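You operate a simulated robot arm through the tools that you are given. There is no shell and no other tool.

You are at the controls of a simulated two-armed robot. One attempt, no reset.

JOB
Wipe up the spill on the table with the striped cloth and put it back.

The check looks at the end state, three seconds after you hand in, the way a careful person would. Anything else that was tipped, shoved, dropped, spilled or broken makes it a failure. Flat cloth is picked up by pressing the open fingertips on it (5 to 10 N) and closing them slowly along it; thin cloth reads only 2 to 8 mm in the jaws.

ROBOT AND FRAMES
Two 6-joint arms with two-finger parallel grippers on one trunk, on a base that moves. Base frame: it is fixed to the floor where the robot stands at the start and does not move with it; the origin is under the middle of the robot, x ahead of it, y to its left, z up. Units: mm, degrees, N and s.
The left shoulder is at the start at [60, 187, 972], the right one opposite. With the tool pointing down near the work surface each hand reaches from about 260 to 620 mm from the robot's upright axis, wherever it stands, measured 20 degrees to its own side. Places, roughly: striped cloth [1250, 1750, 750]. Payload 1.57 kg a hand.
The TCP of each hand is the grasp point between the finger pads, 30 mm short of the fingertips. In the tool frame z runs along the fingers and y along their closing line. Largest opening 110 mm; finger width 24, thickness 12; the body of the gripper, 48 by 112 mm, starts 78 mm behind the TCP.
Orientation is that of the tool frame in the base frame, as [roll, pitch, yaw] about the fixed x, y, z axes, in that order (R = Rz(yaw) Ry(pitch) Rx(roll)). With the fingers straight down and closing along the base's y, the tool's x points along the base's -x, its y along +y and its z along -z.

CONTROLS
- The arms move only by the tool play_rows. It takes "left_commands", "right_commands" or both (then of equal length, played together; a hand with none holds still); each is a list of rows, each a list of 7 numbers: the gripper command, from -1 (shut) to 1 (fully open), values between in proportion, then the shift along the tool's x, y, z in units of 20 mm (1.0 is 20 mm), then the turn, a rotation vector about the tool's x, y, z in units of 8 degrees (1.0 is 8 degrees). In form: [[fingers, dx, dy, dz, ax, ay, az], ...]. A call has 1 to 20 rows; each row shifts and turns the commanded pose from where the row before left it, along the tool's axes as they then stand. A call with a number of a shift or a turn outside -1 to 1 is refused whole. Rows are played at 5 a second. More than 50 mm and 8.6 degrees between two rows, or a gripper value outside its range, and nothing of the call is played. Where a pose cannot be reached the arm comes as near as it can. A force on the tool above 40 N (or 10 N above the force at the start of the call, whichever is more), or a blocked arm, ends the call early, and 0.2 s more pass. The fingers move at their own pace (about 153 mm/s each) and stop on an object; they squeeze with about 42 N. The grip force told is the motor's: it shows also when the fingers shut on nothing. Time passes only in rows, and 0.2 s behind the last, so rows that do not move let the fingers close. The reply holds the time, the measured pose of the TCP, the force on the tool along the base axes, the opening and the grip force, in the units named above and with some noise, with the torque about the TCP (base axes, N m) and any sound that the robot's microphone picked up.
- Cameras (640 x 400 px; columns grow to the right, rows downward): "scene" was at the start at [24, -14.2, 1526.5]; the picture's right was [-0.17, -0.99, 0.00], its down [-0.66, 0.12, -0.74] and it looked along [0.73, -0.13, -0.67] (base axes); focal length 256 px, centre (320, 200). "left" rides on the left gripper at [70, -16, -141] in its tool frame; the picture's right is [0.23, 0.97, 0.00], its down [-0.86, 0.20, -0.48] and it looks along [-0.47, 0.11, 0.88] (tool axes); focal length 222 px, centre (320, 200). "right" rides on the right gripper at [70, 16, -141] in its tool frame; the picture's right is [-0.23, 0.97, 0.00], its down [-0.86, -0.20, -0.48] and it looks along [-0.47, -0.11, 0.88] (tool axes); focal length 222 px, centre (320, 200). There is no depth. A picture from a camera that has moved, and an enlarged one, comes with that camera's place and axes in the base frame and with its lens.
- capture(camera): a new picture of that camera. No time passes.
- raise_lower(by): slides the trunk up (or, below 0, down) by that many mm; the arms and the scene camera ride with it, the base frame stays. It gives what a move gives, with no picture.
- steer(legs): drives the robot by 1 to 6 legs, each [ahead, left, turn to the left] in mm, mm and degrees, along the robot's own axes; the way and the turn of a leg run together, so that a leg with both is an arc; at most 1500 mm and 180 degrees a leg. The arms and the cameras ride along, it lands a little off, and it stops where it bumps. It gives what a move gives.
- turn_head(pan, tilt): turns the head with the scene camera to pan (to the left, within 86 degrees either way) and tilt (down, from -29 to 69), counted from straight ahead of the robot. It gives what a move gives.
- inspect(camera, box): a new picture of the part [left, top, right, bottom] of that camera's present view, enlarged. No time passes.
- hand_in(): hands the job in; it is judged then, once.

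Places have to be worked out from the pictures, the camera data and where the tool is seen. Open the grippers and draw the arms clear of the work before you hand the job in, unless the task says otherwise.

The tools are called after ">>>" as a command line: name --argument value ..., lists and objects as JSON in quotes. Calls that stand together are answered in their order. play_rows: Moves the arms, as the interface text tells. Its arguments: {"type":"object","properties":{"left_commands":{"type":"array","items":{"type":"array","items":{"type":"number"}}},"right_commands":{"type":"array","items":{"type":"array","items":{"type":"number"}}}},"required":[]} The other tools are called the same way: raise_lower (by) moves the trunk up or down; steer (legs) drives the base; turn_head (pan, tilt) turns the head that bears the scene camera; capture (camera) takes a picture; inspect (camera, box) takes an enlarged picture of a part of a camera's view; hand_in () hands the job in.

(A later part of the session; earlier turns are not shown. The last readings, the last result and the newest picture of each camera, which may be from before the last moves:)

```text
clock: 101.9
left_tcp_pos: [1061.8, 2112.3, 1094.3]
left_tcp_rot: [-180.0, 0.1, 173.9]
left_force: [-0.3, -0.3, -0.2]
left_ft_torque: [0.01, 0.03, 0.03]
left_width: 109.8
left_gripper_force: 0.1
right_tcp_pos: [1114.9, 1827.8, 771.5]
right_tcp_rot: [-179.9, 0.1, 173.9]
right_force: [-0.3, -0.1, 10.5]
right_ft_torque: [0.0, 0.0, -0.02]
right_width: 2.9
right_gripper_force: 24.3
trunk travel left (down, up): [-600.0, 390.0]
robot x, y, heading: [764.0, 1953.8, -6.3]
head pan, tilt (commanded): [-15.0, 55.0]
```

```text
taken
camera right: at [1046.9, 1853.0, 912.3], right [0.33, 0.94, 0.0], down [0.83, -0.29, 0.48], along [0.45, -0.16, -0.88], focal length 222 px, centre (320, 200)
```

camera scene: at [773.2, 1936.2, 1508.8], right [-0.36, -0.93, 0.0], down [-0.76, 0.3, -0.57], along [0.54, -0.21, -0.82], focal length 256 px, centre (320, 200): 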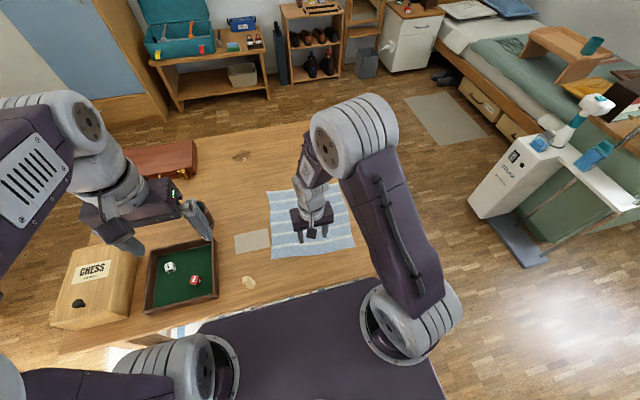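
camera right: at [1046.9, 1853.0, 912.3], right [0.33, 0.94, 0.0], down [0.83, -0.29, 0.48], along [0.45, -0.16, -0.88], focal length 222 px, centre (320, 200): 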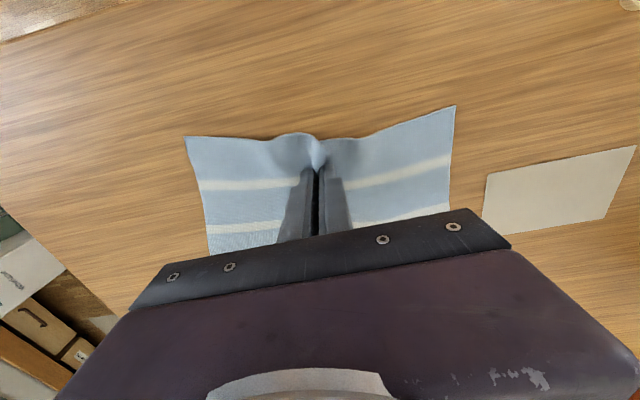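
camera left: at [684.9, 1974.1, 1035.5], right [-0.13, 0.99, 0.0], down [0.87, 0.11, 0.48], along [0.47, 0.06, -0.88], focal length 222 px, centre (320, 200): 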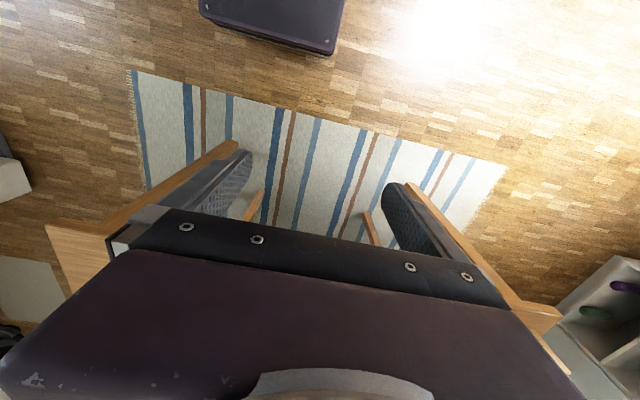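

The grip reads 2.9 mm with 24 N, so the cloth is held and its corner has moved away from the card. I'll lift slowly, drifting slightly away from the card.

>>> play_rows --right_commands '[[-1, 0, -0.05, -0.3, 0, 0, 0], [-1, 0, -0.05, -0.5, 0, 0, 0], [-1, 0, -0.05, -0.6, 0, 0, 0], [-1, 0, -0.05, -0.6, 0, 0, 0], [-1, 0, -0.05, -0.6, 0, 0, 0], [-1, 0, -0.05, -0.6, 0, 0, 0], [-1, 0, -0.05, -0.6, 0, 0, 0], [-1, 0, -0.05, -0.6, 0, 0, 0], [-1, 0, -0.05, -0.6, 0, 0, 0], [-1, 0, -0.05, -0.6, 0, 0, 0]]'

>>> capture --camera "scene"

>>> capture --camera "right"

```text
clock: 104.1
left_tcp_pos: [1062.8, 2113.2, 1093.3]
left_tcp_rot: [180.0, 0.0, 174.0]
left_force: [0.4, -0.9, 0.2]
left_ft_torque: [0.0, -0.01, -0.01]
left_width: 110.1
left_gripper_force: 0.1
right_tcp_pos: [1113.2, 1815.7, 882.3]
right_tcp_rot: [-180.0, 0.0, 173.9]
right_force: [0.0, -0.5, -0.6]
right_ft_torque: [-0.01, 0.02, 0.0]
right_width: 2.5
right_gripper_force: 24.2
trunk travel left (down, up): [-600.0, 390.0]
robot x, y, heading: [767.3, 1955.6, -6.2]
head pan, tilt (commanded): [-15.0, 55.0]
```

```text
taken
camera scene: at [773.2, 1936.5, 1508.7], right [-0.36, -0.93, 0.0], down [-0.76, 0.29, -0.57], along [0.54, -0.21, -0.82], focal length 256 px, centre (320, 200)
```

scene: 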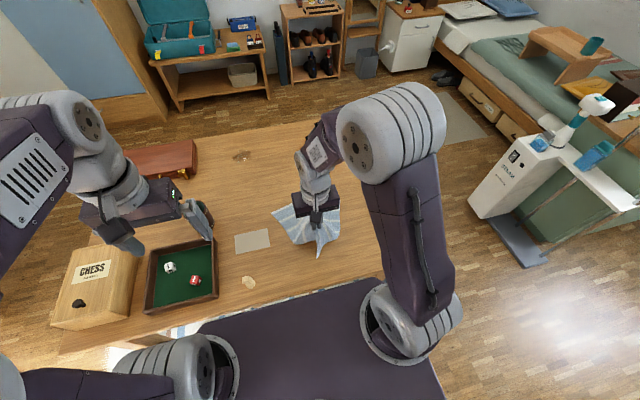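

```text
taken
camera right: at [1045.2, 1841.7, 1024.4], right [0.33, 0.94, 0.0], down [0.83, -0.29, 0.48], along [0.45, -0.16, -0.88], focal length 222 px, centre (320, 200)
```

right: 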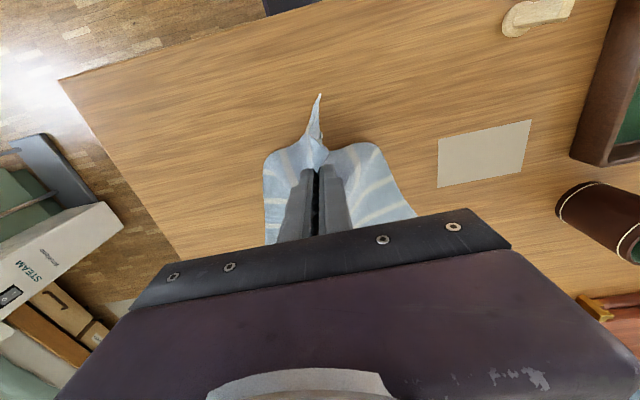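

The cloth is off most of the table and the card hasn't moved. I'll lift another ~200 mm so the cloth hangs clear.

>>> play_rows --right_commands '[[-1, 0, 0, -0.9, 0, 0, 0], [-1, 0, 0, -0.9, 0, 0, 0], [-1, 0, 0, -0.9, 0, 0, 0], [-1, 0, 0, -0.9, 0, 0, 0], [-1, 0, 0, -0.9, 0, 0, 0], [-1, 0, 0, -0.9, 0, 0, 0], [-1, 0, 0, -0.9, 0, 0, 0], [-1, 0, 0, -0.9, 0, 0, 0], [-1, 0, 0, -0.9, 0, 0, 0], [-1, 0, 0, -0.9, 0, 0, 0], [-1, 0, 0, 0, 0, 0, 0]]'

>>> capture --camera "scene"

>>> capture --camera "right"

```text
clock: 106.5
left_tcp_pos: [1063.3, 2112.8, 1092.4]
left_tcp_rot: [-180.0, 0.0, 174.0]
left_force: [0.1, 0.5, 0.0]
left_ft_torque: [0.01, -0.01, -0.01]
left_width: 110.1
left_gripper_force: 0.0
right_tcp_pos: [1114.2, 1816.1, 1063.5]
right_tcp_rot: [-180.0, 0.0, 173.9]
right_force: [-0.3, 0.3, -0.1]
right_ft_torque: [0.0, 0.03, -0.01]
right_width: 2.8
right_gripper_force: 24.0
trunk travel left (down, up): [-600.0, 390.0]
robot x, y, heading: [763.7, 1954.8, -5.9]
head pan, tilt (commanded): [-15.0, 55.0]
```

```text
taken
camera scene: at [773.7, 1936.5, 1508.8], right [-0.36, -0.93, 0.0], down [-0.76, 0.29, -0.57], along [0.54, -0.21, -0.82], focal length 256 px, centre (320, 200)
```

scene: 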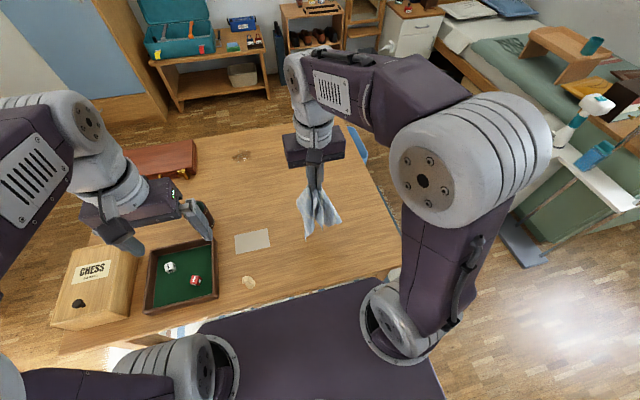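

```text
taken
camera right: at [1046.3, 1841.6, 1204.3], right [0.33, 0.94, 0.0], down [0.83, -0.29, 0.48], along [0.45, -0.16, -0.88], focal length 222 px, centre (320, 200)
```

right: 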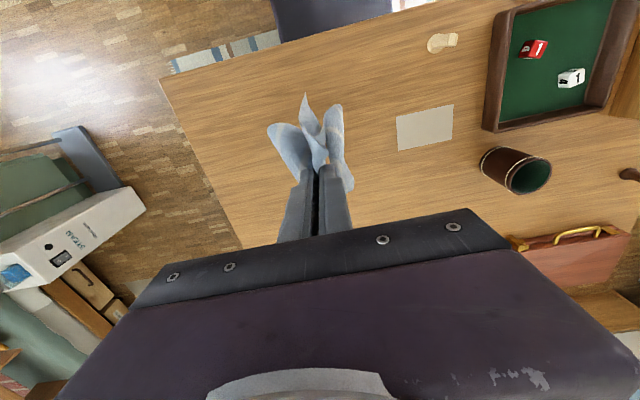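

The cloth hangs free from the right hand and the table items are untouched. I'll back off and drive around the back of the table as before.

>>> steer --legs '[[-450, 0, 0], [0, 1000, 0], [0, 0, 6]]'

>>> capture --camera "right"

```text
clock: 114.6
left_tcp_pos: [701.2, 3176.5, 1094.9]
left_tcp_rot: [180.0, 0.1, 179.7]
left_force: [0.1, -0.6, -0.2]
left_ft_torque: [0.0, -0.02, 0.01]
left_width: 109.9
left_gripper_force: 0.0
right_tcp_pos: [781.3, 2886.4, 1062.7]
right_tcp_rot: [-180.0, 0.0, 179.6]
right_force: [0.5, 0.5, 0.6]
right_ft_torque: [-0.01, -0.02, -0.05]
right_width: 3.0
right_gripper_force: 23.8
trunk travel left (down, up): [-600.0, 390.0]
robot x, y, heading: [421.3, 2989.1, -0.6]
head pan, tilt (commanded): [-15.0, 55.0]
```

```text
taken
camera right: at [713.0, 2904.9, 1204.0], right [0.23, 0.97, 0.0], down [0.85, -0.2, 0.48], along [0.47, -0.11, -0.88], focal length 222 px, centre (320, 200)
```

right: 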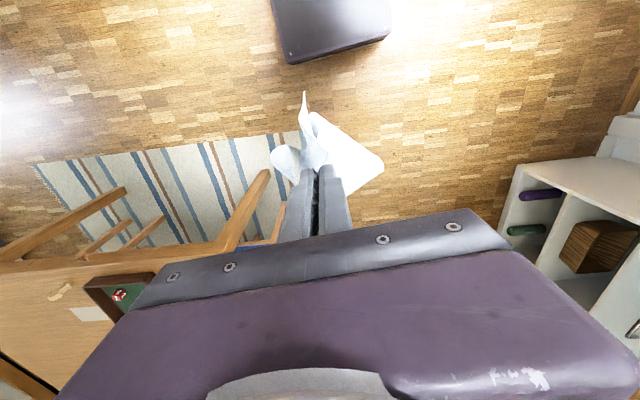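

Still holding (3.0 mm). The robot is at (421, 2989), heading ≈0. I'll continue along the back corridor and turn right to face the table from its right side.

>>> steer --legs '[[1000, 0, 0], [1020, 0, 0], [0, 0, -180]]'

>>> turn_head --pan 20 --tilt 35

>>> capture --camera "scene"

```text
clock: 132.0
left_tcp_pos: [2178.3, 2797.8, 1094.9]
left_tcp_rot: [179.9, 0.0, 2.2]
left_force: [0.0, -0.4, 0.5]
left_ft_torque: [0.0, 0.01, -0.03]
left_width: 110.1
left_gripper_force: 0.1
right_tcp_pos: [2084.9, 3083.2, 1062.1]
right_tcp_rot: [-180.0, 0.0, 2.2]
right_force: [-0.2, -0.9, 0.6]
right_ft_torque: [-0.01, -0.01, 0.03]
right_width: 2.7
right_gripper_force: 24.4
trunk travel left (down, up): [-600.0, 390.0]
robot x, y, heading: [2449.7, 2994.7, -177.7]
head pan, tilt (commanded): [-15.0, 55.0]
```

```text
clock: 133.0
left_tcp_pos: [2179.1, 2797.5, 1093.8]
left_tcp_rot: [180.0, 0.0, 2.2]
left_force: [-0.3, 0.4, -0.1]
left_ft_torque: [-0.05, 0.02, 0.0]
left_width: 110.0
left_gripper_force: 0.1
right_tcp_pos: [2084.8, 3082.9, 1063.1]
right_tcp_rot: [180.0, 0.0, 2.1]
right_force: [0.0, 0.6, -0.9]
right_ft_torque: [0.0, 0.0, 0.02]
right_width: 2.8
right_gripper_force: 24.0
trunk travel left (down, up): [-600.0, 390.0]
robot x, y, heading: [2449.6, 2993.7, -177.9]
head pan, tilt (commanded): [20.0, 35.0]
```

```text
taken
camera scene: at [2430.2, 2964.7, 1537.0], right [-0.38, 0.93, 0.0], down [0.53, 0.22, -0.82], along [-0.76, -0.31, -0.57], focal length 256 px, centre (320, 200)
```

scene: 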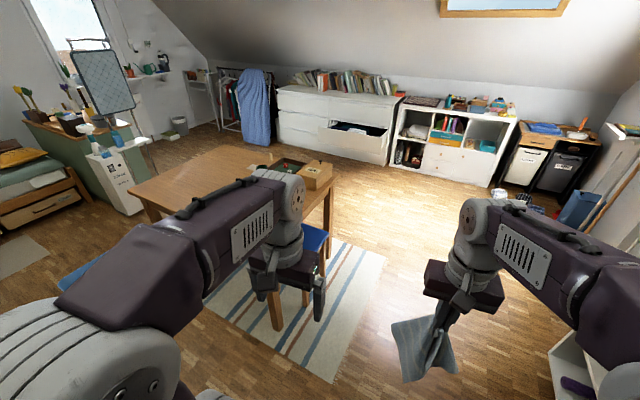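

Holding well at (2450, 2994), heading 182°. I'll bring the hand 80 mm inward, raise the trunk 100 mm for clearance over the briefcase, square up to the table's right edge, and strafe to a staging point near (2263, 1870).

>>> play_rows --right_commands '[[-1, 0, 0.8, 0, 0, 0, 0], [-1, 0, 0.8, 0, 0, 0, 0], [-1, 0, 0.8, 0, 0, 0, 0], [-1, 0, 0.8, 0, 0, 0, 0], [-1, 0, 0.8, 0, 0, 0, 0]]'

>>> raise_lower --by 100

>>> steer --legs '[[0, 0, -8.5], [59, 1138, 0]]'

>>> turn_head --pan 0 --tilt 45

>>> capture --camera "scene"

```text
clock: 134.2
left_tcp_pos: [2177.7, 2797.6, 1093.8]
left_tcp_rot: [179.9, 0.0, 2.0]
left_force: [0.7, -0.9, -0.3]
left_ft_torque: [0.0, 0.0, 0.0]
left_width: 110.0
left_gripper_force: 0.0
right_tcp_pos: [2087.8, 3001.8, 1062.9]
right_tcp_rot: [179.9, 0.0, 2.1]
right_force: [0.0, -1.3, 0.2]
right_ft_torque: [0.01, -0.01, 0.02]
right_width: 2.7
right_gripper_force: 24.3
trunk travel left (down, up): [-600.0, 390.0]
robot x, y, heading: [2450.6, 2993.4, -178.0]
head pan, tilt (commanded): [20.0, 35.0]
```

```text
clock: 135.5
left_tcp_pos: [2176.7, 2797.4, 1193.5]
left_tcp_rot: [179.9, 0.0, 2.1]
left_force: [0.1, 0.3, -0.2]
left_ft_torque: [0.03, -0.02, 0.02]
left_width: 109.9
left_gripper_force: 0.0
right_tcp_pos: [2087.7, 3002.5, 1162.6]
right_tcp_rot: [-179.9, 0.1, 2.1]
right_force: [-0.3, -0.3, -0.3]
right_ft_torque: [0.02, -0.02, 0.01]
right_width: 2.5
right_gripper_force: 23.8
trunk travel left (down, up): [-700.0, 290.0]
robot x, y, heading: [2450.0, 2992.2, -177.9]
head pan, tilt (commanded): [20.0, 35.0]
```

```text
clock: 141.9
left_tcp_pos: [1984.2, 1706.6, 1194.6]
left_tcp_rot: [179.9, 0.0, -4.8]
left_force: [0.4, 0.7, 0.0]
left_ft_torque: [0.03, -0.01, 0.02]
left_width: 110.2
left_gripper_force: 0.0
right_tcp_pos: [1919.2, 1920.9, 1163.8]
right_tcp_rot: [-180.0, 0.0, -4.8]
right_force: [0.2, -0.6, 0.5]
right_ft_torque: [-0.03, -0.01, -0.02]
right_width: 2.8
right_gripper_force: 24.3
trunk travel left (down, up): [-700.0, 290.0]
robot x, y, heading: [2277.3, 1868.1, 175.2]
head pan, tilt (commanded): [20.0, 35.0]
```

```text
clock: 142.8
left_tcp_pos: [1983.7, 1705.6, 1193.6]
left_tcp_rot: [-180.0, 0.0, -4.9]
left_force: [-0.2, -0.1, 0.1]
left_ft_torque: [0.0, 0.0, 0.0]
left_width: 109.9
left_gripper_force: 0.1
right_tcp_pos: [1919.8, 1919.8, 1162.9]
right_tcp_rot: [179.9, 0.0, -4.9]
right_force: [-0.6, 0.6, 1.0]
right_ft_torque: [-0.02, -0.01, 0.04]
right_width: 2.8
right_gripper_force: 23.9
trunk travel left (down, up): [-700.0, 290.0]
robot x, y, heading: [2278.7, 1868.9, 175.3]
head pan, tilt (commanded): [0.0, 45.0]
```

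```text
taken
camera scene: at [2258.8, 1870.3, 1622.2], right [0.09, 1.0, 0.0], down [0.7, -0.06, -0.71], along [-0.7, 0.06, -0.71], focal length 256 px, centre (320, 200)
```

scene: 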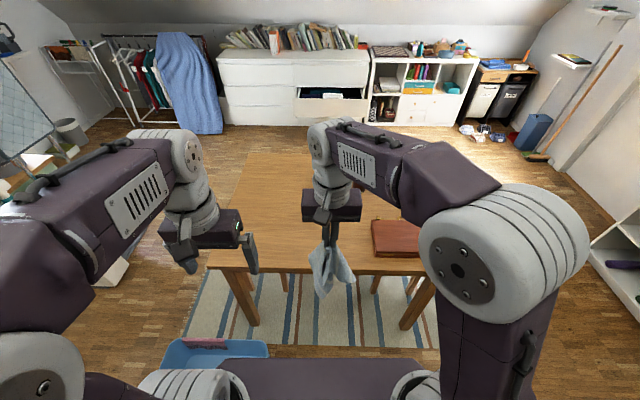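

I'm at the staging point; the laundry basket shows at lower left. I'll zoom in to locate its rim before driving closer.

>>> turn_head --pan 35 --tilt 65

>>> capture --camera "scene"

>>> capture --camera "left"

```text
clock: 143.8
left_tcp_pos: [1983.8, 1705.9, 1194.7]
left_tcp_rot: [-180.0, 0.0, -4.9]
left_force: [0.0, 0.0, 0.0]
left_ft_torque: [-0.03, -0.02, -0.03]
left_width: 110.1
left_gripper_force: 0.0
right_tcp_pos: [1919.4, 1921.1, 1163.7]
right_tcp_rot: [180.0, -0.1, -4.9]
right_force: [0.4, 0.0, -0.6]
right_ft_torque: [-0.01, -0.04, 0.04]
right_width: 3.0
right_gripper_force: 23.9
trunk travel left (down, up): [-700.0, 290.0]
robot x, y, heading: [2280.4, 1869.1, 175.1]
head pan, tilt (commanded): [35.0, 65.0]
```

```text
taken
camera scene: at [2287.2, 1833.2, 1597.2], right [-0.5, 0.87, 0.0], down [0.78, 0.45, -0.42], along [-0.37, -0.21, -0.91], focal length 256 px, centre (320, 200)
```

scene: 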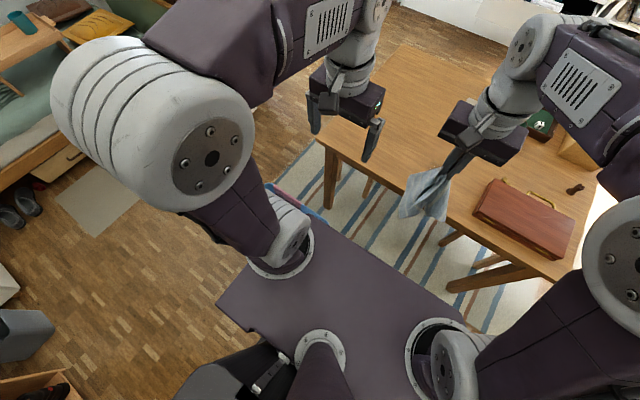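

```text
taken
camera left: at [2055.8, 1716.4, 1335.4], right [0.14, -0.99, 0.0], down [-0.87, -0.12, 0.48], along [-0.47, -0.07, -0.88], focal length 222 px, centre (320, 200)
```

left: 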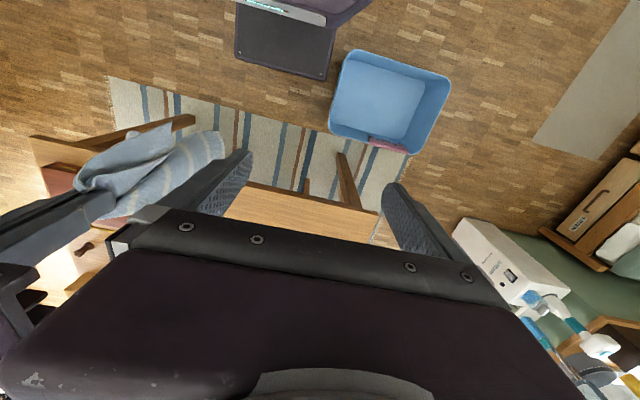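

The left wrist view places the basket rim at y≤1640 and shows the base as ±205 mm wide with its front 215 mm ahead. I'll shift right 30 mm and drive in 314 mm, leaving about 50 mm to the basket and stopping the base short of the table.

>>> steer --legs '[[0, -35, 0], [310, 0, 0]]'

>>> turn_head --pan 0 --tilt 55

>>> capture --camera "scene"

>>> capture --camera "right"

>>> capture --camera "left"

```text
clock: 146.3
left_tcp_pos: [1681.5, 1765.8, 1194.2]
left_tcp_rot: [-180.0, 0.0, -4.8]
left_force: [0.5, 0.3, -0.6]
left_ft_torque: [0.02, 0.03, 0.0]
left_width: 110.2
left_gripper_force: 0.0
right_tcp_pos: [1616.8, 1981.5, 1164.3]
right_tcp_rot: [179.9, 0.0, -4.9]
right_force: [-0.1, -0.2, -0.6]
right_ft_torque: [0.02, 0.0, 0.04]
right_width: 2.6
right_gripper_force: 24.5
trunk travel left (down, up): [-700.0, 290.0]
robot x, y, heading: [1972.0, 1930.3, 175.3]
head pan, tilt (commanded): [35.0, 65.0]
```

```text
clock: 147.3
left_tcp_pos: [1681.0, 1765.5, 1193.1]
left_tcp_rot: [-179.9, 0.0, -4.9]
left_force: [0.4, 0.0, -0.1]
left_ft_torque: [0.02, 0.02, 0.01]
left_width: 110.3
left_gripper_force: 0.1
right_tcp_pos: [1617.3, 1980.4, 1163.4]
right_tcp_rot: [180.0, 0.0, -4.8]
right_force: [0.9, 0.1, 0.3]
right_ft_torque: [-0.02, 0.0, 0.05]
right_width: 2.9
right_gripper_force: 24.1
trunk travel left (down, up): [-700.0, 290.0]
robot x, y, heading: [1975.1, 1929.5, 175.3]
head pan, tilt (commanded): [0.0, 55.0]
```

```text
taken
camera scene: at [1964.8, 1930.2, 1608.7], right [0.08, 1.0, 0.0], down [0.82, -0.07, -0.57], along [-0.57, 0.05, -0.82], focal length 256 px, centre (320, 200)
```

scene: 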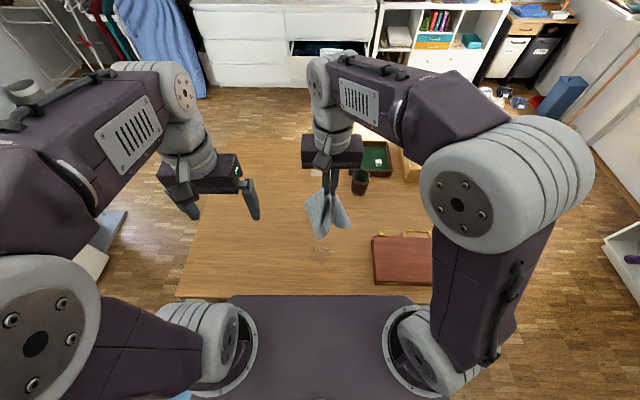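

```text
taken
camera right: at [1684.6, 1960.3, 1304.7], right [-0.31, -0.95, 0.0], down [-0.84, 0.27, 0.48], along [-0.46, 0.15, -0.88], focal length 222 px, centre (320, 200)
```

right: 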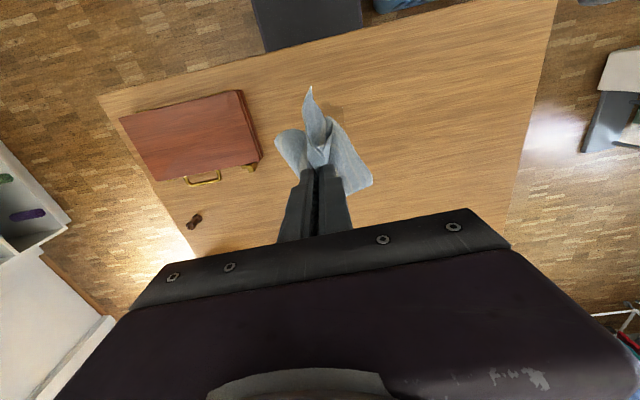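

```text
taken
camera left: at [1752.7, 1776.6, 1335.5], right [0.14, -0.99, 0.0], down [-0.87, -0.13, 0.48], along [-0.47, -0.07, -0.88], focal length 222 px, centre (320, 200)
```

left: 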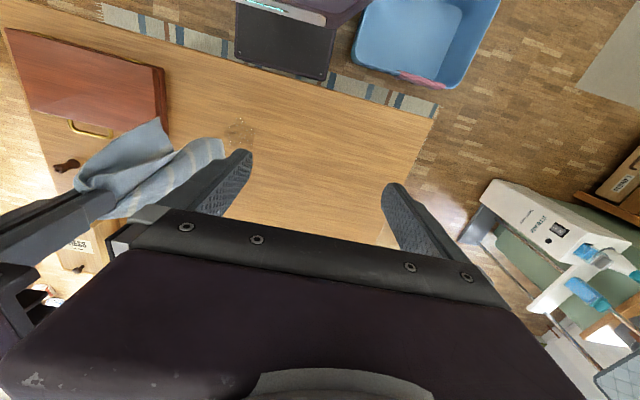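

Now the spill is visible right below the cloth. I'll enlarge it in both the scene and left camera to fix its place and size.

>>> inspect --camera "scene" --box '[280, 220, 376, 280]'

>>> inspect --camera "left" --box '[190, 100, 286, 160]'

```text
6.67 times, centred on (328, 250) of scene
camera zoom: at [1964.8, 1930.2, 1608.7], right [0.08, 1.0, 0.0], down [0.82, -0.07, -0.57], along [-0.57, 0.05, -0.82], focal length 1707 px, centre (267, -133)
```

zoom: 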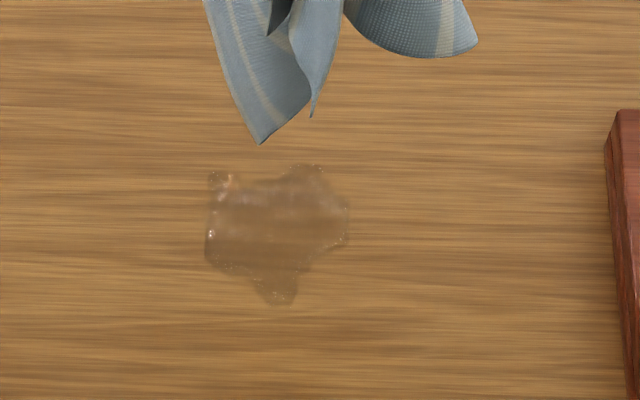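

```text
6.67 times, centred on (238, 130) of left
camera zoom: at [1752.7, 1776.6, 1335.5], right [0.14, -0.99, 0.0], down [-0.87, -0.13, 0.48], along [-0.47, -0.07, -0.88], focal length 1481 px, centre (867, 667)
```

zoom: 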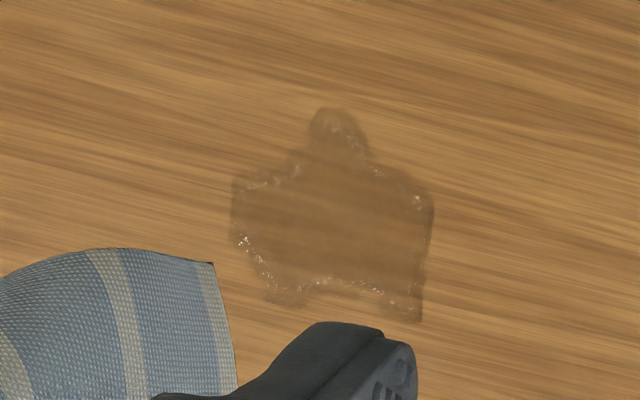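

The spill spans x≈1562–1639 and y≈1927–2005, centred at (1601, 1966). I'll lower the trunk back 100 mm, then move the hanging cloth just beyond the spill so it can be laid back over it.

>>> raise_lower --by -100

>>> play_rows --right_commands '[[-1, -0.85, 0.27, 0.4, 0, 0, 0], [-1, -0.85, 0.27, 0.4, 0, 0, 0], [-1, -0.85, 0.27, 0.4, 0, 0, 0], [-1, -0.85, 0.27, 0.4, 0, 0, 0], [-1, -0.85, 0.27, 0.4, 0, 0, 0], [-1, 0, 0, 0, 0, 0, 0], [-1, 0, 0, 0, 0, 0, 0]]'

>>> capture --camera "scene"

>>> capture --camera "left"

```text
clock: 148.7
left_tcp_pos: [1681.3, 1766.7, 1092.9]
left_tcp_rot: [179.9, 0.0, -4.9]
left_force: [-0.5, -0.9, 0.6]
left_ft_torque: [-0.02, 0.0, -0.01]
left_width: 110.1
left_gripper_force: 0.0
right_tcp_pos: [1616.4, 1980.5, 1064.0]
right_tcp_rot: [179.9, 0.0, -4.8]
right_force: [0.0, -0.3, -0.3]
right_ft_torque: [-0.02, -0.02, 0.0]
right_width: 2.7
right_gripper_force: 24.1
trunk travel left (down, up): [-600.0, 390.0]
robot x, y, heading: [1974.1, 1927.7, 175.0]
head pan, tilt (commanded): [0.0, 55.0]
```

```text
clock: 150.3
left_tcp_pos: [1679.7, 1765.0, 1093.6]
left_tcp_rot: [180.0, 0.0, -5.0]
left_force: [0.2, -0.2, 0.2]
left_ft_torque: [0.01, 0.0, 0.0]
left_width: 110.1
left_gripper_force: 0.3
right_tcp_pos: [1528.2, 1961.8, 1024.9]
right_tcp_rot: [-180.0, 0.0, -4.9]
right_force: [-0.1, 0.2, 1.0]
right_ft_torque: [0.02, 0.01, 0.03]
right_width: 2.8
right_gripper_force: 24.9
trunk travel left (down, up): [-600.0, 390.0]
robot x, y, heading: [1974.9, 1926.4, 175.2]
head pan, tilt (commanded): [0.0, 55.0]
```

```text
taken
camera scene: at [1963.9, 1930.4, 1508.8], right [0.08, 1.0, 0.0], down [0.82, -0.07, -0.57], along [-0.57, 0.05, -0.82], focal length 256 px, centre (320, 200)
```

scene: 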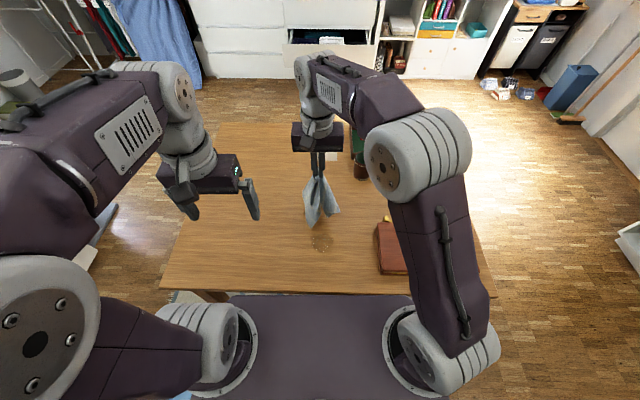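

```text
taken
camera left: at [1752.0, 1776.7, 1235.4], right [0.14, -0.99, 0.0], down [-0.87, -0.13, 0.48], along [-0.47, -0.07, -0.88], focal length 222 px, centre (320, 200)
```

left: 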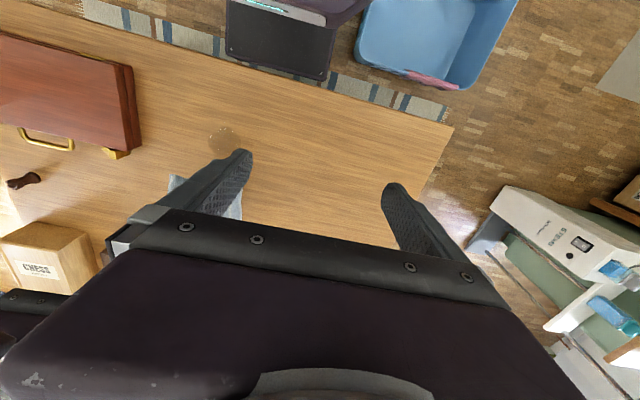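

The cloth hangs just beyond the spill, clear of the briefcase. I'll lower while drawing toward myself so the cloth lays out over the far side and ends on the spill.

>>> play_rows --right_commands '[[-1, 0.1, 0, 0.8, 0, 0, 0], [-1, 0.1, 0, 0.8, 0, 0, 0], [-1, 0.15, 0, 0.8, 0, 0, 0], [-1, 0.2, 0, 0.8, 0, 0, 0], [-1, 0.2, 0, 0.8, 0, 0, 0], [-1, 0.3, 0, 0.8, 0, 0, 0], [-1, 0.3, 0, 0.8, 0, 0, 0], [-1, 0.3, 0, 0.8, 0, 0, 0], [-1, 0.3, 0, 0.8, 0, 0, 0], [-1, 0.3, 0, 0.8, 0, 0, 0], [-1, 0.3, 0, 0.8, 0, 0, 0], [-1, 0.3, 0, 0.8, 0, 0, 0], [-1, 0.3, 0, 0.8, 0, 0, 0], [-1, 0.3, 0, 0.8, 0, 0, 0]]'

>>> capture --camera "scene"

>>> capture --camera "right"

```text
clock: 153.3
left_tcp_pos: [1680.5, 1765.7, 1093.4]
left_tcp_rot: [180.0, 0.0, -4.9]
left_force: [-0.3, 0.9, -0.3]
left_ft_torque: [0.04, 0.02, 0.04]
left_width: 109.8
left_gripper_force: 0.1
right_tcp_pos: [1598.0, 1956.2, 798.6]
right_tcp_rot: [-180.0, 0.1, -4.8]
right_force: [0.3, -0.1, -0.3]
right_ft_torque: [0.01, 0.0, 0.02]
right_width: 2.6
right_gripper_force: 24.8
trunk travel left (down, up): [-600.0, 390.0]
robot x, y, heading: [1976.2, 1929.5, 175.1]
head pan, tilt (commanded): [0.0, 55.0]
```

```text
taken
camera scene: at [1964.0, 1930.3, 1508.8], right [0.08, 1.0, 0.0], down [0.82, -0.07, -0.57], along [-0.57, 0.05, -0.82], focal length 256 px, centre (320, 200)
```

scene: 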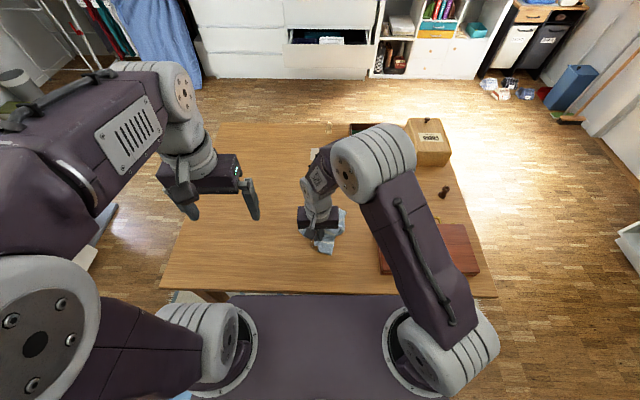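

```text
taken
camera right: at [1665.8, 1935.1, 939.6], right [-0.31, -0.95, 0.0], down [-0.84, 0.27, 0.48], along [-0.45, 0.15, -0.88], focal length 222 px, centre (320, 200)
```

right: 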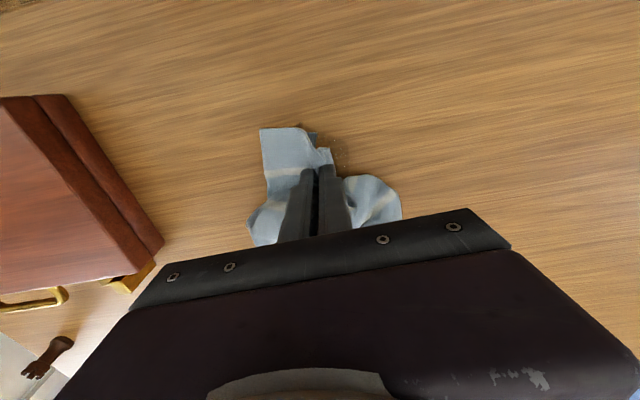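

The cloth now covers most of the spill in folds. I'll lower in small steps until the force is around 5–10 N.

>>> play_rows --right_commands '[[-1, 0, -0.25, 0.4, 0, 0, 0], [-1, 0, -0.25, 0.3, 0, 0, 0], [-1, 0, 0, 0.1, 0, 0, 0], [-1, 0, 0, 0.1, 0, 0, 0], [-1, 0, 0, 0, 0, 0, 0]]'

```text
clock: 154.5
left_tcp_pos: [1679.6, 1766.0, 1094.2]
left_tcp_rot: [-180.0, -0.1, -4.9]
left_force: [0.7, -0.3, -0.1]
left_ft_torque: [-0.03, -0.02, 0.03]
left_width: 110.1
left_gripper_force: 0.1
right_tcp_pos: [1598.5, 1967.3, 781.7]
right_tcp_rot: [-179.9, 0.0, -4.8]
right_force: [1.0, 0.6, 0.5]
right_ft_torque: [-0.01, 0.02, 0.05]
right_width: 2.3
right_gripper_force: 23.9
trunk travel left (down, up): [-600.0, 390.0]
robot x, y, heading: [1977.0, 1926.3, 175.0]
head pan, tilt (commanded): [0.0, 55.0]
```

>>> play_rows --right_commands '[[-1, 0, 0, 0.1, 0, 0, 0], [-1, 0, 0, 0.1, 0, 0, 0], [-1, 0, 0, 0.1, 0, 0, 0], [-1, 0, 0, 0, 0, 0, 0]]'

```text
clock: 155.5
left_tcp_pos: [1680.3, 1765.8, 1094.1]
left_tcp_rot: [-179.9, -0.1, -4.9]
left_force: [-0.4, 1.1, 0.7]
left_ft_torque: [-0.01, 0.01, -0.02]
left_width: 110.0
left_gripper_force: 0.1
right_tcp_pos: [1598.6, 1965.9, 775.4]
right_tcp_rot: [-180.0, -0.1, -4.7]
right_force: [0.3, 0.0, 0.9]
right_ft_torque: [0.05, 0.01, 0.03]
right_width: 2.6
right_gripper_force: 24.4
trunk travel left (down, up): [-600.0, 390.0]
robot x, y, heading: [1973.8, 1930.9, 175.4]
head pan, tilt (commanded): [0.0, 55.0]
```

>>> play_rows --right_commands '[[-1, 0, 0, 0.07, 0, 0, 0], [-1, 0, 0, 0.07, 0, 0, 0], [-1, 0, 0, 0.05, 0, 0, 0], [-1, 0, 0, 0, 0, 0, 0]]'

```text
clock: 156.5
left_tcp_pos: [1680.9, 1765.8, 1095.0]
left_tcp_rot: [-180.0, 0.0, -4.8]
left_force: [-0.2, -0.1, -0.2]
left_ft_torque: [0.01, -0.02, 0.02]
left_width: 109.7
left_gripper_force: 0.0
right_tcp_pos: [1600.3, 1965.2, 773.4]
right_tcp_rot: [179.9, 0.1, -4.9]
right_force: [-3.3, 0.7, 20.8]
right_ft_torque: [0.13, 0.2, 0.05]
right_width: 2.7
right_gripper_force: 23.7
trunk travel left (down, up): [-600.0, 390.0]
robot x, y, heading: [1976.9, 1926.4, 175.4]
head pan, tilt (commanded): [0.0, 55.0]
```

20.8 N pressed on the cloth at TCP z≈773. I'll ease off 0.6 mm and start scrubbing with strokes along x, stepping along y.

>>> play_rows --right_commands '[[-1, 0, 0, -0.03, 0, 0, 0], [-1, 0.5, 0, 0, 0, 0, 0], [-1, 0.8, 0, 0, 0, 0, 0], [-1, 0.7, 0, 0, 0, 0, 0], [-1, 0, 0.5, 0, 0, 0, 0], [-1, -0.8, 0, 0, 0, 0, 0], [-1, -0.8, 0, 0, 0, 0, 0], [-1, -0.8, 0, 0, 0, 0, 0], [-1, -0.8, 0, 0, 0, 0, 0], [-1, -0.8, 0, 0, 0, 0, 0]]'

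>>> capture --camera "right"

>>> capture --camera "scene"

```text
clock: 158.7
left_tcp_pos: [1681.7, 1765.7, 1094.4]
left_tcp_rot: [180.0, 0.2, -4.9]
left_force: [0.3, 0.4, -0.1]
left_ft_torque: [-0.02, -0.01, -0.02]
left_width: 109.9
left_gripper_force: 0.0
right_tcp_pos: [1558.7, 1957.6, 771.7]
right_tcp_rot: [-180.0, 0.0, -4.7]
right_force: [5.5, -0.3, 11.3]
right_ft_torque: [0.01, -0.09, -0.02]
right_width: 2.7
right_gripper_force: 23.9
trunk travel left (down, up): [-600.0, 390.0]
robot x, y, heading: [1974.6, 1929.3, 175.3]
head pan, tilt (commanded): [0.0, 55.0]
```

```text
taken
camera right: at [1626.9, 1937.2, 913.5], right [-0.31, -0.95, 0.0], down [-0.83, 0.27, 0.48], along [-0.46, 0.15, -0.88], focal length 222 px, centre (320, 200)
```

right: 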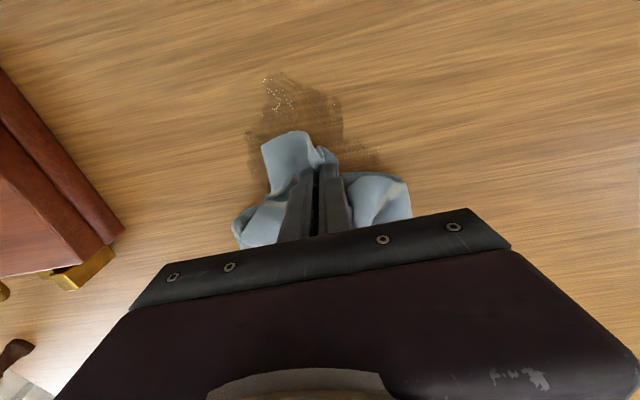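

```text
taken
camera scene: at [1966.5, 1930.3, 1508.7], right [0.08, 1.0, 0.0], down [0.82, -0.07, -0.57], along [-0.57, 0.05, -0.82], focal length 256 px, centre (320, 200)
```

scene: 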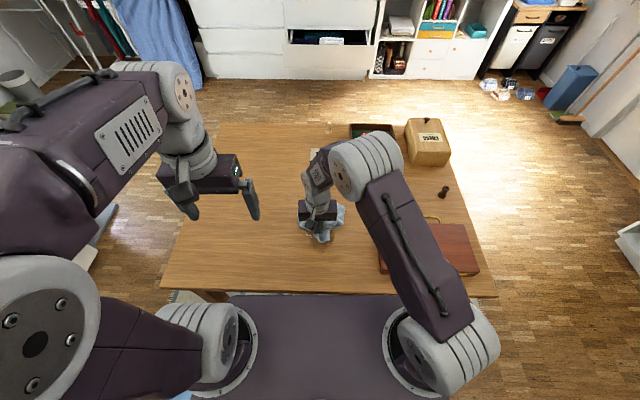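

Force is a good 11 N and the cloth is rubbing. I'll look closely at the stain to see the effect so far.

>>> inspect --camera "right" --box '[220, 50, 412, 170]'

```text
3.33 times, centred on (316, 110) of right
camera zoom: at [1626.9, 1937.2, 913.5], right [-0.31, -0.95, 0.0], down [-0.83, 0.27, 0.48], along [-0.46, 0.15, -0.88], focal length 740 px, centre (333, 500)
```

zoom: 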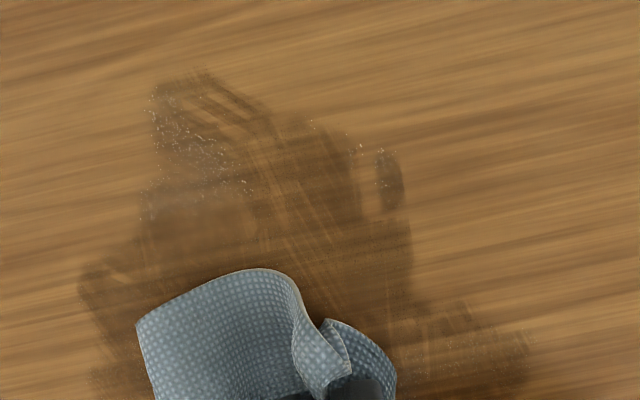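

The cloth is picking up and smearing the liquid within roughly the original area, so it needs more passes. I'll continue a dense raster, first the lower-y half.

>>> play_rows --right_commands '[[-1, 0, 0.6, 0, 0, 0, 0], [-1, 0.85, 0, 0, 0, 0, 0], [-1, 0.85, 0, 0, 0, 0, 0], [-1, 0.85, 0, 0, 0, 0, 0], [-1, 0.85, 0, 0, 0, 0, 0], [-1, 0.85, 0, 0, 0, 0, 0], [-1, 0, 0.6, 0, 0, 0, 0], [-1, -0.85, 0, 0, 0, 0, 0], [-1, -0.85, 0, 0, 0, 0, 0], [-1, -0.85, 0, 0, 0, 0, 0], [-1, -0.85, 0, 0, 0, 0, 0], [-1, -0.85, 0, 0, 0, 0, 0], [-1, 0, 0.6, 0, 0, 0, 0], [-1, 0.85, 0, 0, 0, 0, 0], [-1, 0.85, 0, 0, 0, 0, 0], [-1, 0.85, 0, 0, 0, 0, 0], [-1, 0.85, 0, 0, 0, 0, 0], [-1, 0.85, 0, 0, 0, 0, 0]]'

>>> capture --camera "right"

>>> inspect --camera "scene" --box '[272, 200, 368, 260]'

```text
clock: 162.5
left_tcp_pos: [1680.8, 1766.5, 1095.5]
left_tcp_rot: [-180.0, 0.1, -4.9]
left_force: [0.2, -0.4, 1.1]
left_ft_torque: [0.02, 0.02, 0.03]
left_width: 110.2
left_gripper_force: 0.0
right_tcp_pos: [1640.2, 1915.1, 772.6]
right_tcp_rot: [-180.0, 0.1, -4.9]
right_force: [-9.1, 1.3, 19.4]
right_ft_torque: [0.07, 0.23, 0.03]
right_width: 2.6
right_gripper_force: 23.6
trunk travel left (down, up): [-600.0, 390.0]
robot x, y, heading: [1972.8, 1924.3, 175.0]
head pan, tilt (commanded): [0.0, 55.0]
```

```text
taken
camera right: at [1708.3, 1894.4, 913.1], right [-0.31, -0.95, 0.0], down [-0.83, 0.27, 0.48], along [-0.46, 0.15, -0.88], focal length 222 px, centre (320, 200)
```

right: 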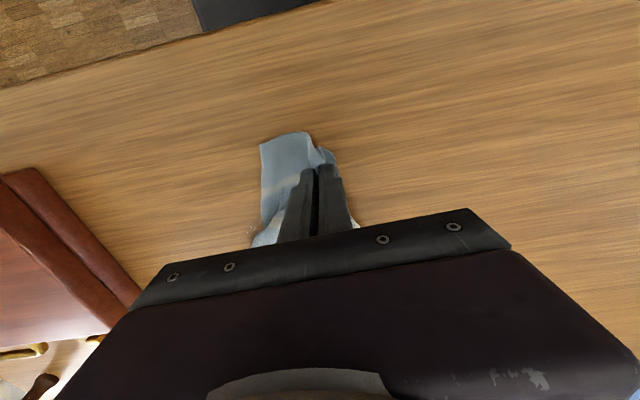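

```text
6.67 times, centred on (320, 230) of scene
camera zoom: at [1964.8, 1930.4, 1508.9], right [0.08, 1.0, 0.0], down [0.82, -0.07, -0.57], along [-0.57, 0.05, -0.82], focal length 1707 px, centre (320, 0)
```

zoom: 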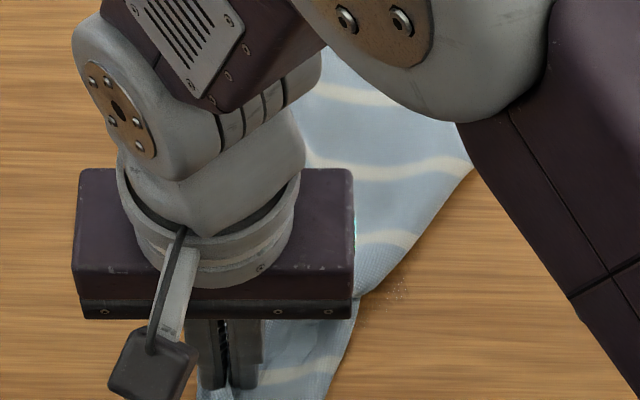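

Much of the smear is gone on this half; the cloth now trails out flat over the area, with a few droplets left around (1609, 2000). I'll raster the higher-y half next.

>>> play_rows --right_commands '[[-1, 0, -0.8, -0.02, 0, 0, 0], [-1, 0, -0.8, 0, 0, 0, 0], [-1, 0, -0.8, 0, 0, 0, 0], [-1, 0, -0.8, 0, 0, 0, 0], [-1, -0.85, -0.05, 0, 0, 0, 0], [-1, -0.85, -0.05, 0, 0, 0, 0], [-1, -0.85, -0.05, 0, 0, 0, 0], [-1, -0.85, -0.05, 0, 0, 0, 0], [-1, -0.85, -0.05, 0, 0, 0, 0], [-1, 0, -0.6, 0, 0, 0, 0], [-1, 0.85, -0.05, 0, 0, 0, 0], [-1, 0.85, -0.05, 0, 0, 0, 0], [-1, 0.85, -0.05, 0, 0, 0, 0], [-1, 0.85, -0.05, 0, 0, 0, 0], [-1, 0.85, -0.05, 0, 0, 0, 0]]'

>>> capture --camera "right"

>>> inspect --camera "scene" --box '[256, 190, 384, 270]'

```text
clock: 165.7
left_tcp_pos: [1679.7, 1765.8, 1095.1]
left_tcp_rot: [-180.0, -0.1, -4.8]
left_force: [-0.2, 0.0, 1.0]
left_ft_torque: [0.0, -0.03, 0.02]
left_width: 110.0
left_gripper_force: 0.0
right_tcp_pos: [1647.2, 2001.6, 772.5]
right_tcp_rot: [180.0, 0.0, -4.7]
right_force: [-0.1, 0.6, 1.9]
right_ft_torque: [0.04, 0.08, 0.03]
right_width: 2.7
right_gripper_force: 24.2
trunk travel left (down, up): [-600.0, 390.0]
robot x, y, heading: [1976.4, 1930.2, 175.1]
head pan, tilt (commanded): [0.0, 55.0]
```

```text
taken
camera right: at [1715.9, 1980.9, 913.9], right [-0.31, -0.95, 0.0], down [-0.84, 0.27, 0.48], along [-0.46, 0.15, -0.88], focal length 222 px, centre (320, 200)
```

right: 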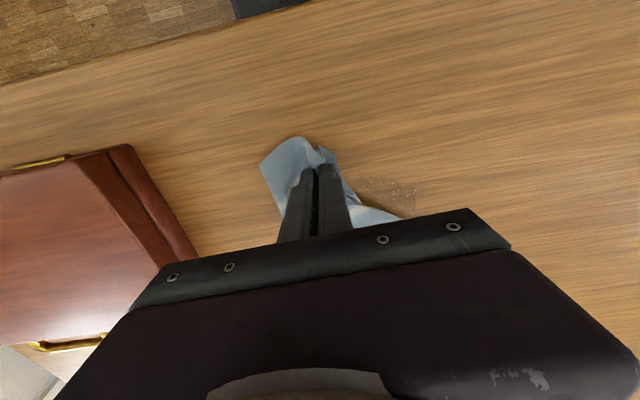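

```text
5.00 times, centred on (320, 230) of scene
camera zoom: at [1964.5, 1930.3, 1508.7], right [0.08, 1.0, 0.0], down [0.82, -0.07, -0.57], along [-0.57, 0.05, -0.82], focal length 1280 px, centre (320, 50)
```

zoom: 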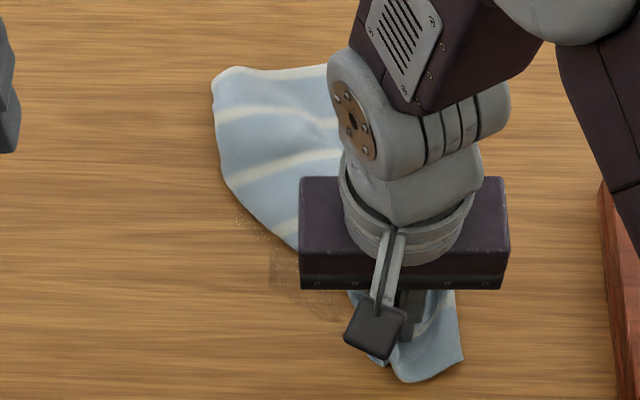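

Some film and droplets remain around (1610,1940) and (1563,1907). I'll check from the left wrist camera for an unobstructed view.

>>> inspect --camera "left" --box '[140, 80, 300, 180]'

```text
4.00 times, centred on (220, 130) of left
camera zoom: at [1752.5, 1776.7, 1235.4], right [0.14, -0.99, 0.0], down [-0.87, -0.13, 0.48], along [-0.47, -0.07, -0.88], focal length 888 px, centre (720, 480)
```

zoom: 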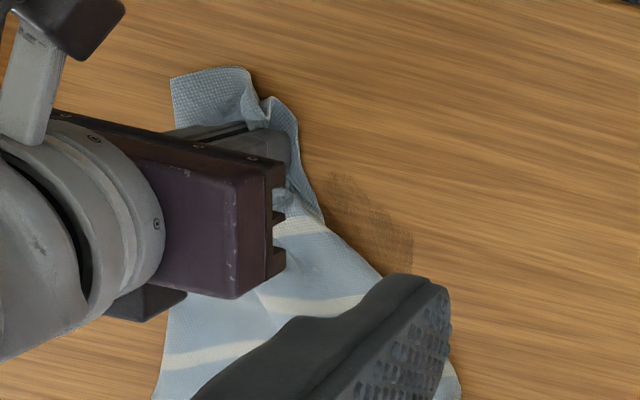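

A faint damp zone remains around (1600–1630, 1940–1960). I'll press a bit more firmly and run another full raster from high y back to low y.

>>> play_rows --right_commands '[[-1, -0.4, 0, 0.03, 0, 0, 0], [-1, -0.8, -0.05, 0.01, 0, 0, 0], [-1, -0.8, -0.05, 0, 0, 0, 0], [-1, -0.8, -0.05, 0, 0, 0, 0], [-1, -0.8, -0.05, 0, 0, 0, 0], [-1, -0.8, -0.05, 0, 0, 0, 0], [-1, 0, 0.5, 0, 0, 0, 0], [-1, 0.85, -0.05, 0, 0, 0, 0], [-1, 0.85, -0.05, 0, 0, 0, 0], [-1, 0.85, -0.05, 0, 0, 0, 0], [-1, 0.85, -0.05, 0, 0, 0, 0], [-1, 0.85, -0.05, 0, 0, 0, 0], [-1, 0, 0.7, 0, 0, 0, 0], [-1, -0.85, -0.05, 0, 0, 0, 0], [-1, -0.85, -0.05, 0, 0, 0, 0], [-1, -0.85, -0.05, 0, 0, 0, 0], [-1, -0.85, -0.05, 0, 0, 0, 0], [-1, -0.85, -0.05, 0, 0, 0, 0]]'

```text
clock: 169.5
left_tcp_pos: [1680.4, 1767.1, 1094.5]
left_tcp_rot: [179.9, 0.0, -4.9]
left_force: [0.0, 0.0, 0.1]
left_ft_torque: [0.0, -0.01, 0.01]
left_width: 110.0
left_gripper_force: 0.0
right_tcp_pos: [1559.9, 2000.4, 773.5]
right_tcp_rot: [-180.0, 0.0, -4.8]
right_force: [1.2, -0.9, 1.9]
right_ft_torque: [0.01, -0.03, 0.03]
right_width: 2.7
right_gripper_force: 24.5
trunk travel left (down, up): [-600.0, 390.0]
robot x, y, heading: [1974.7, 1926.8, 175.2]
head pan, tilt (commanded): [0.0, 55.0]
```

Force is only 1.9 N here, so I press 1 mm lower and continue the raster toward lower y.

>>> play_rows --right_commands '[[-1, 0, 0.3, 0.05, 0, 0, 0], [-1, 0.85, -0.07, 0, 0, 0, 0], [-1, 0.85, -0.07, 0, 0, 0, 0], [-1, 0.85, -0.07, 0, 0, 0, 0], [-1, 0.85, -0.07, 0, 0, 0, 0], [-1, 0.85, -0.07, 0, 0, 0, 0], [-1, 0, 0.6, 0, 0, 0, 0], [-1, -0.85, 0.07, 0, 0, 0, 0], [-1, -0.85, 0.07, 0, 0, 0, 0], [-1, -0.85, 0.07, 0, 0, 0, 0], [-1, -0.85, 0.07, 0, 0, 0, 0], [-1, -0.85, 0.07, 0, 0, 0, 0], [-1, 0, 0.6, 0, 0, 0, 0], [-1, 0.85, -0.07, 0, 0, 0, 0], [-1, 0.85, -0.07, 0, 0, 0, 0], [-1, 0.85, -0.07, 0, 0, 0, 0], [-1, 0.85, -0.07, 0, 0, 0, 0], [-1, 0.85, -0.07, 0, 0, 0, 0], [-1, 0, 0.6, 0, 0, 0, 0]]'

```text
clock: 173.5
left_tcp_pos: [1682.6, 1768.7, 1095.7]
left_tcp_rot: [179.9, 0.2, -4.9]
left_force: [-0.8, 0.3, 1.0]
left_ft_torque: [0.0, -0.01, 0.0]
left_width: 110.2
left_gripper_force: 0.1
right_tcp_pos: [1644.9, 1960.7, 771.6]
right_tcp_rot: [-180.0, 0.1, -4.9]
right_force: [-1.4, 15.4, 37.5]
right_ft_torque: [0.14, 0.24, -0.06]
right_width: 2.7
right_gripper_force: 23.7
trunk travel left (down, up): [-600.0, 390.0]
robot x, y, heading: [1975.0, 1928.5, 175.2]
head pan, tilt (commanded): [0.0, 55.0]
```

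Force rose to 37 N on a thicker fold, so I ease up 1 mm and carry on toward lower y.

>>> play_rows --right_commands '[[-1, 0, 0, -0.06, 0, 0, 0], [-1, -0.85, 0.07, 0, 0, 0, 0], [-1, -0.85, 0.07, 0, 0, 0, 0], [-1, -0.85, 0.07, 0, 0, 0, 0], [-1, -0.85, 0.07, 0, 0, 0, 0], [-1, -0.85, 0.07, 0, 0, 0, 0], [-1, 0, 0.6, 0, 0, 0, 0], [-1, 0.85, -0.07, 0, 0, 0, 0], [-1, 0.85, -0.07, 0, 0, 0, 0], [-1, 0.85, -0.07, 0, 0, 0, 0], [-1, 0.85, -0.07, 0, 0, 0, 0], [-1, 0.85, -0.07, 0, 0, 0, 0], [-1, 0, 0.6, 0, 0, 0, 0], [-1, -0.85, 0.07, 0, 0, 0, 0], [-1, -0.85, 0.07, 0, 0, 0, 0], [-1, -0.85, 0.07, 0, 0, 0, 0], [-1, -0.85, 0.07, 0, 0, 0, 0], [-1, -0.85, 0.07, 0, 0, 0, 0]]'

>>> capture --camera "right"

>>> inspect --camera "left" --box '[140, 80, 300, 180]'

```text
clock: 177.3
left_tcp_pos: [1680.7, 1766.4, 1094.2]
left_tcp_rot: [-179.9, 0.0, -5.0]
left_force: [-0.1, 0.0, -0.2]
left_ft_torque: [0.0, 0.01, 0.02]
left_width: 110.1
left_gripper_force: 0.1
right_tcp_pos: [1553.8, 1934.6, 771.6]
right_tcp_rot: [-180.0, 0.0, -4.7]
right_force: [3.8, 0.0, 7.4]
right_ft_torque: [-0.06, -0.08, 0.02]
right_width: 2.6
right_gripper_force: 23.6
trunk travel left (down, up): [-600.0, 390.0]
robot x, y, heading: [1978.3, 1927.3, 175.3]
head pan, tilt (commanded): [0.0, 55.0]
```

```text
taken
camera right: at [1622.5, 1913.7, 913.2], right [-0.31, -0.95, 0.0], down [-0.84, 0.27, 0.48], along [-0.46, 0.15, -0.88], focal length 222 px, centre (320, 200)
```

right: 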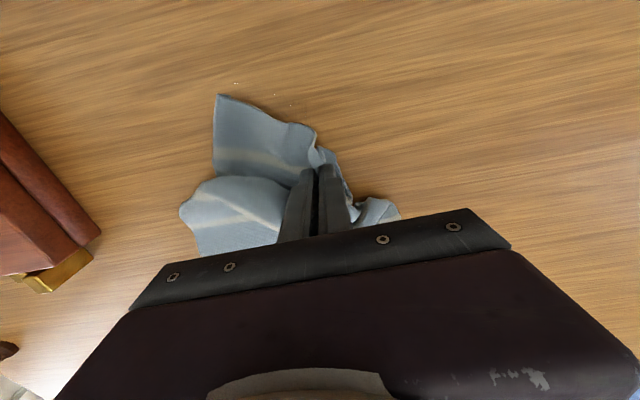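

```text
4.00 times, centred on (220, 130) of left
camera zoom: at [1753.5, 1776.7, 1235.7], right [0.14, -0.99, 0.0], down [-0.87, -0.13, 0.48], along [-0.47, -0.07, -0.88], focal length 888 px, centre (720, 480)
```

zoom: 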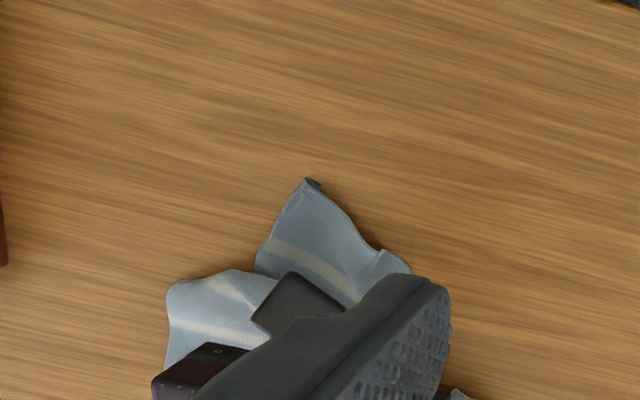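

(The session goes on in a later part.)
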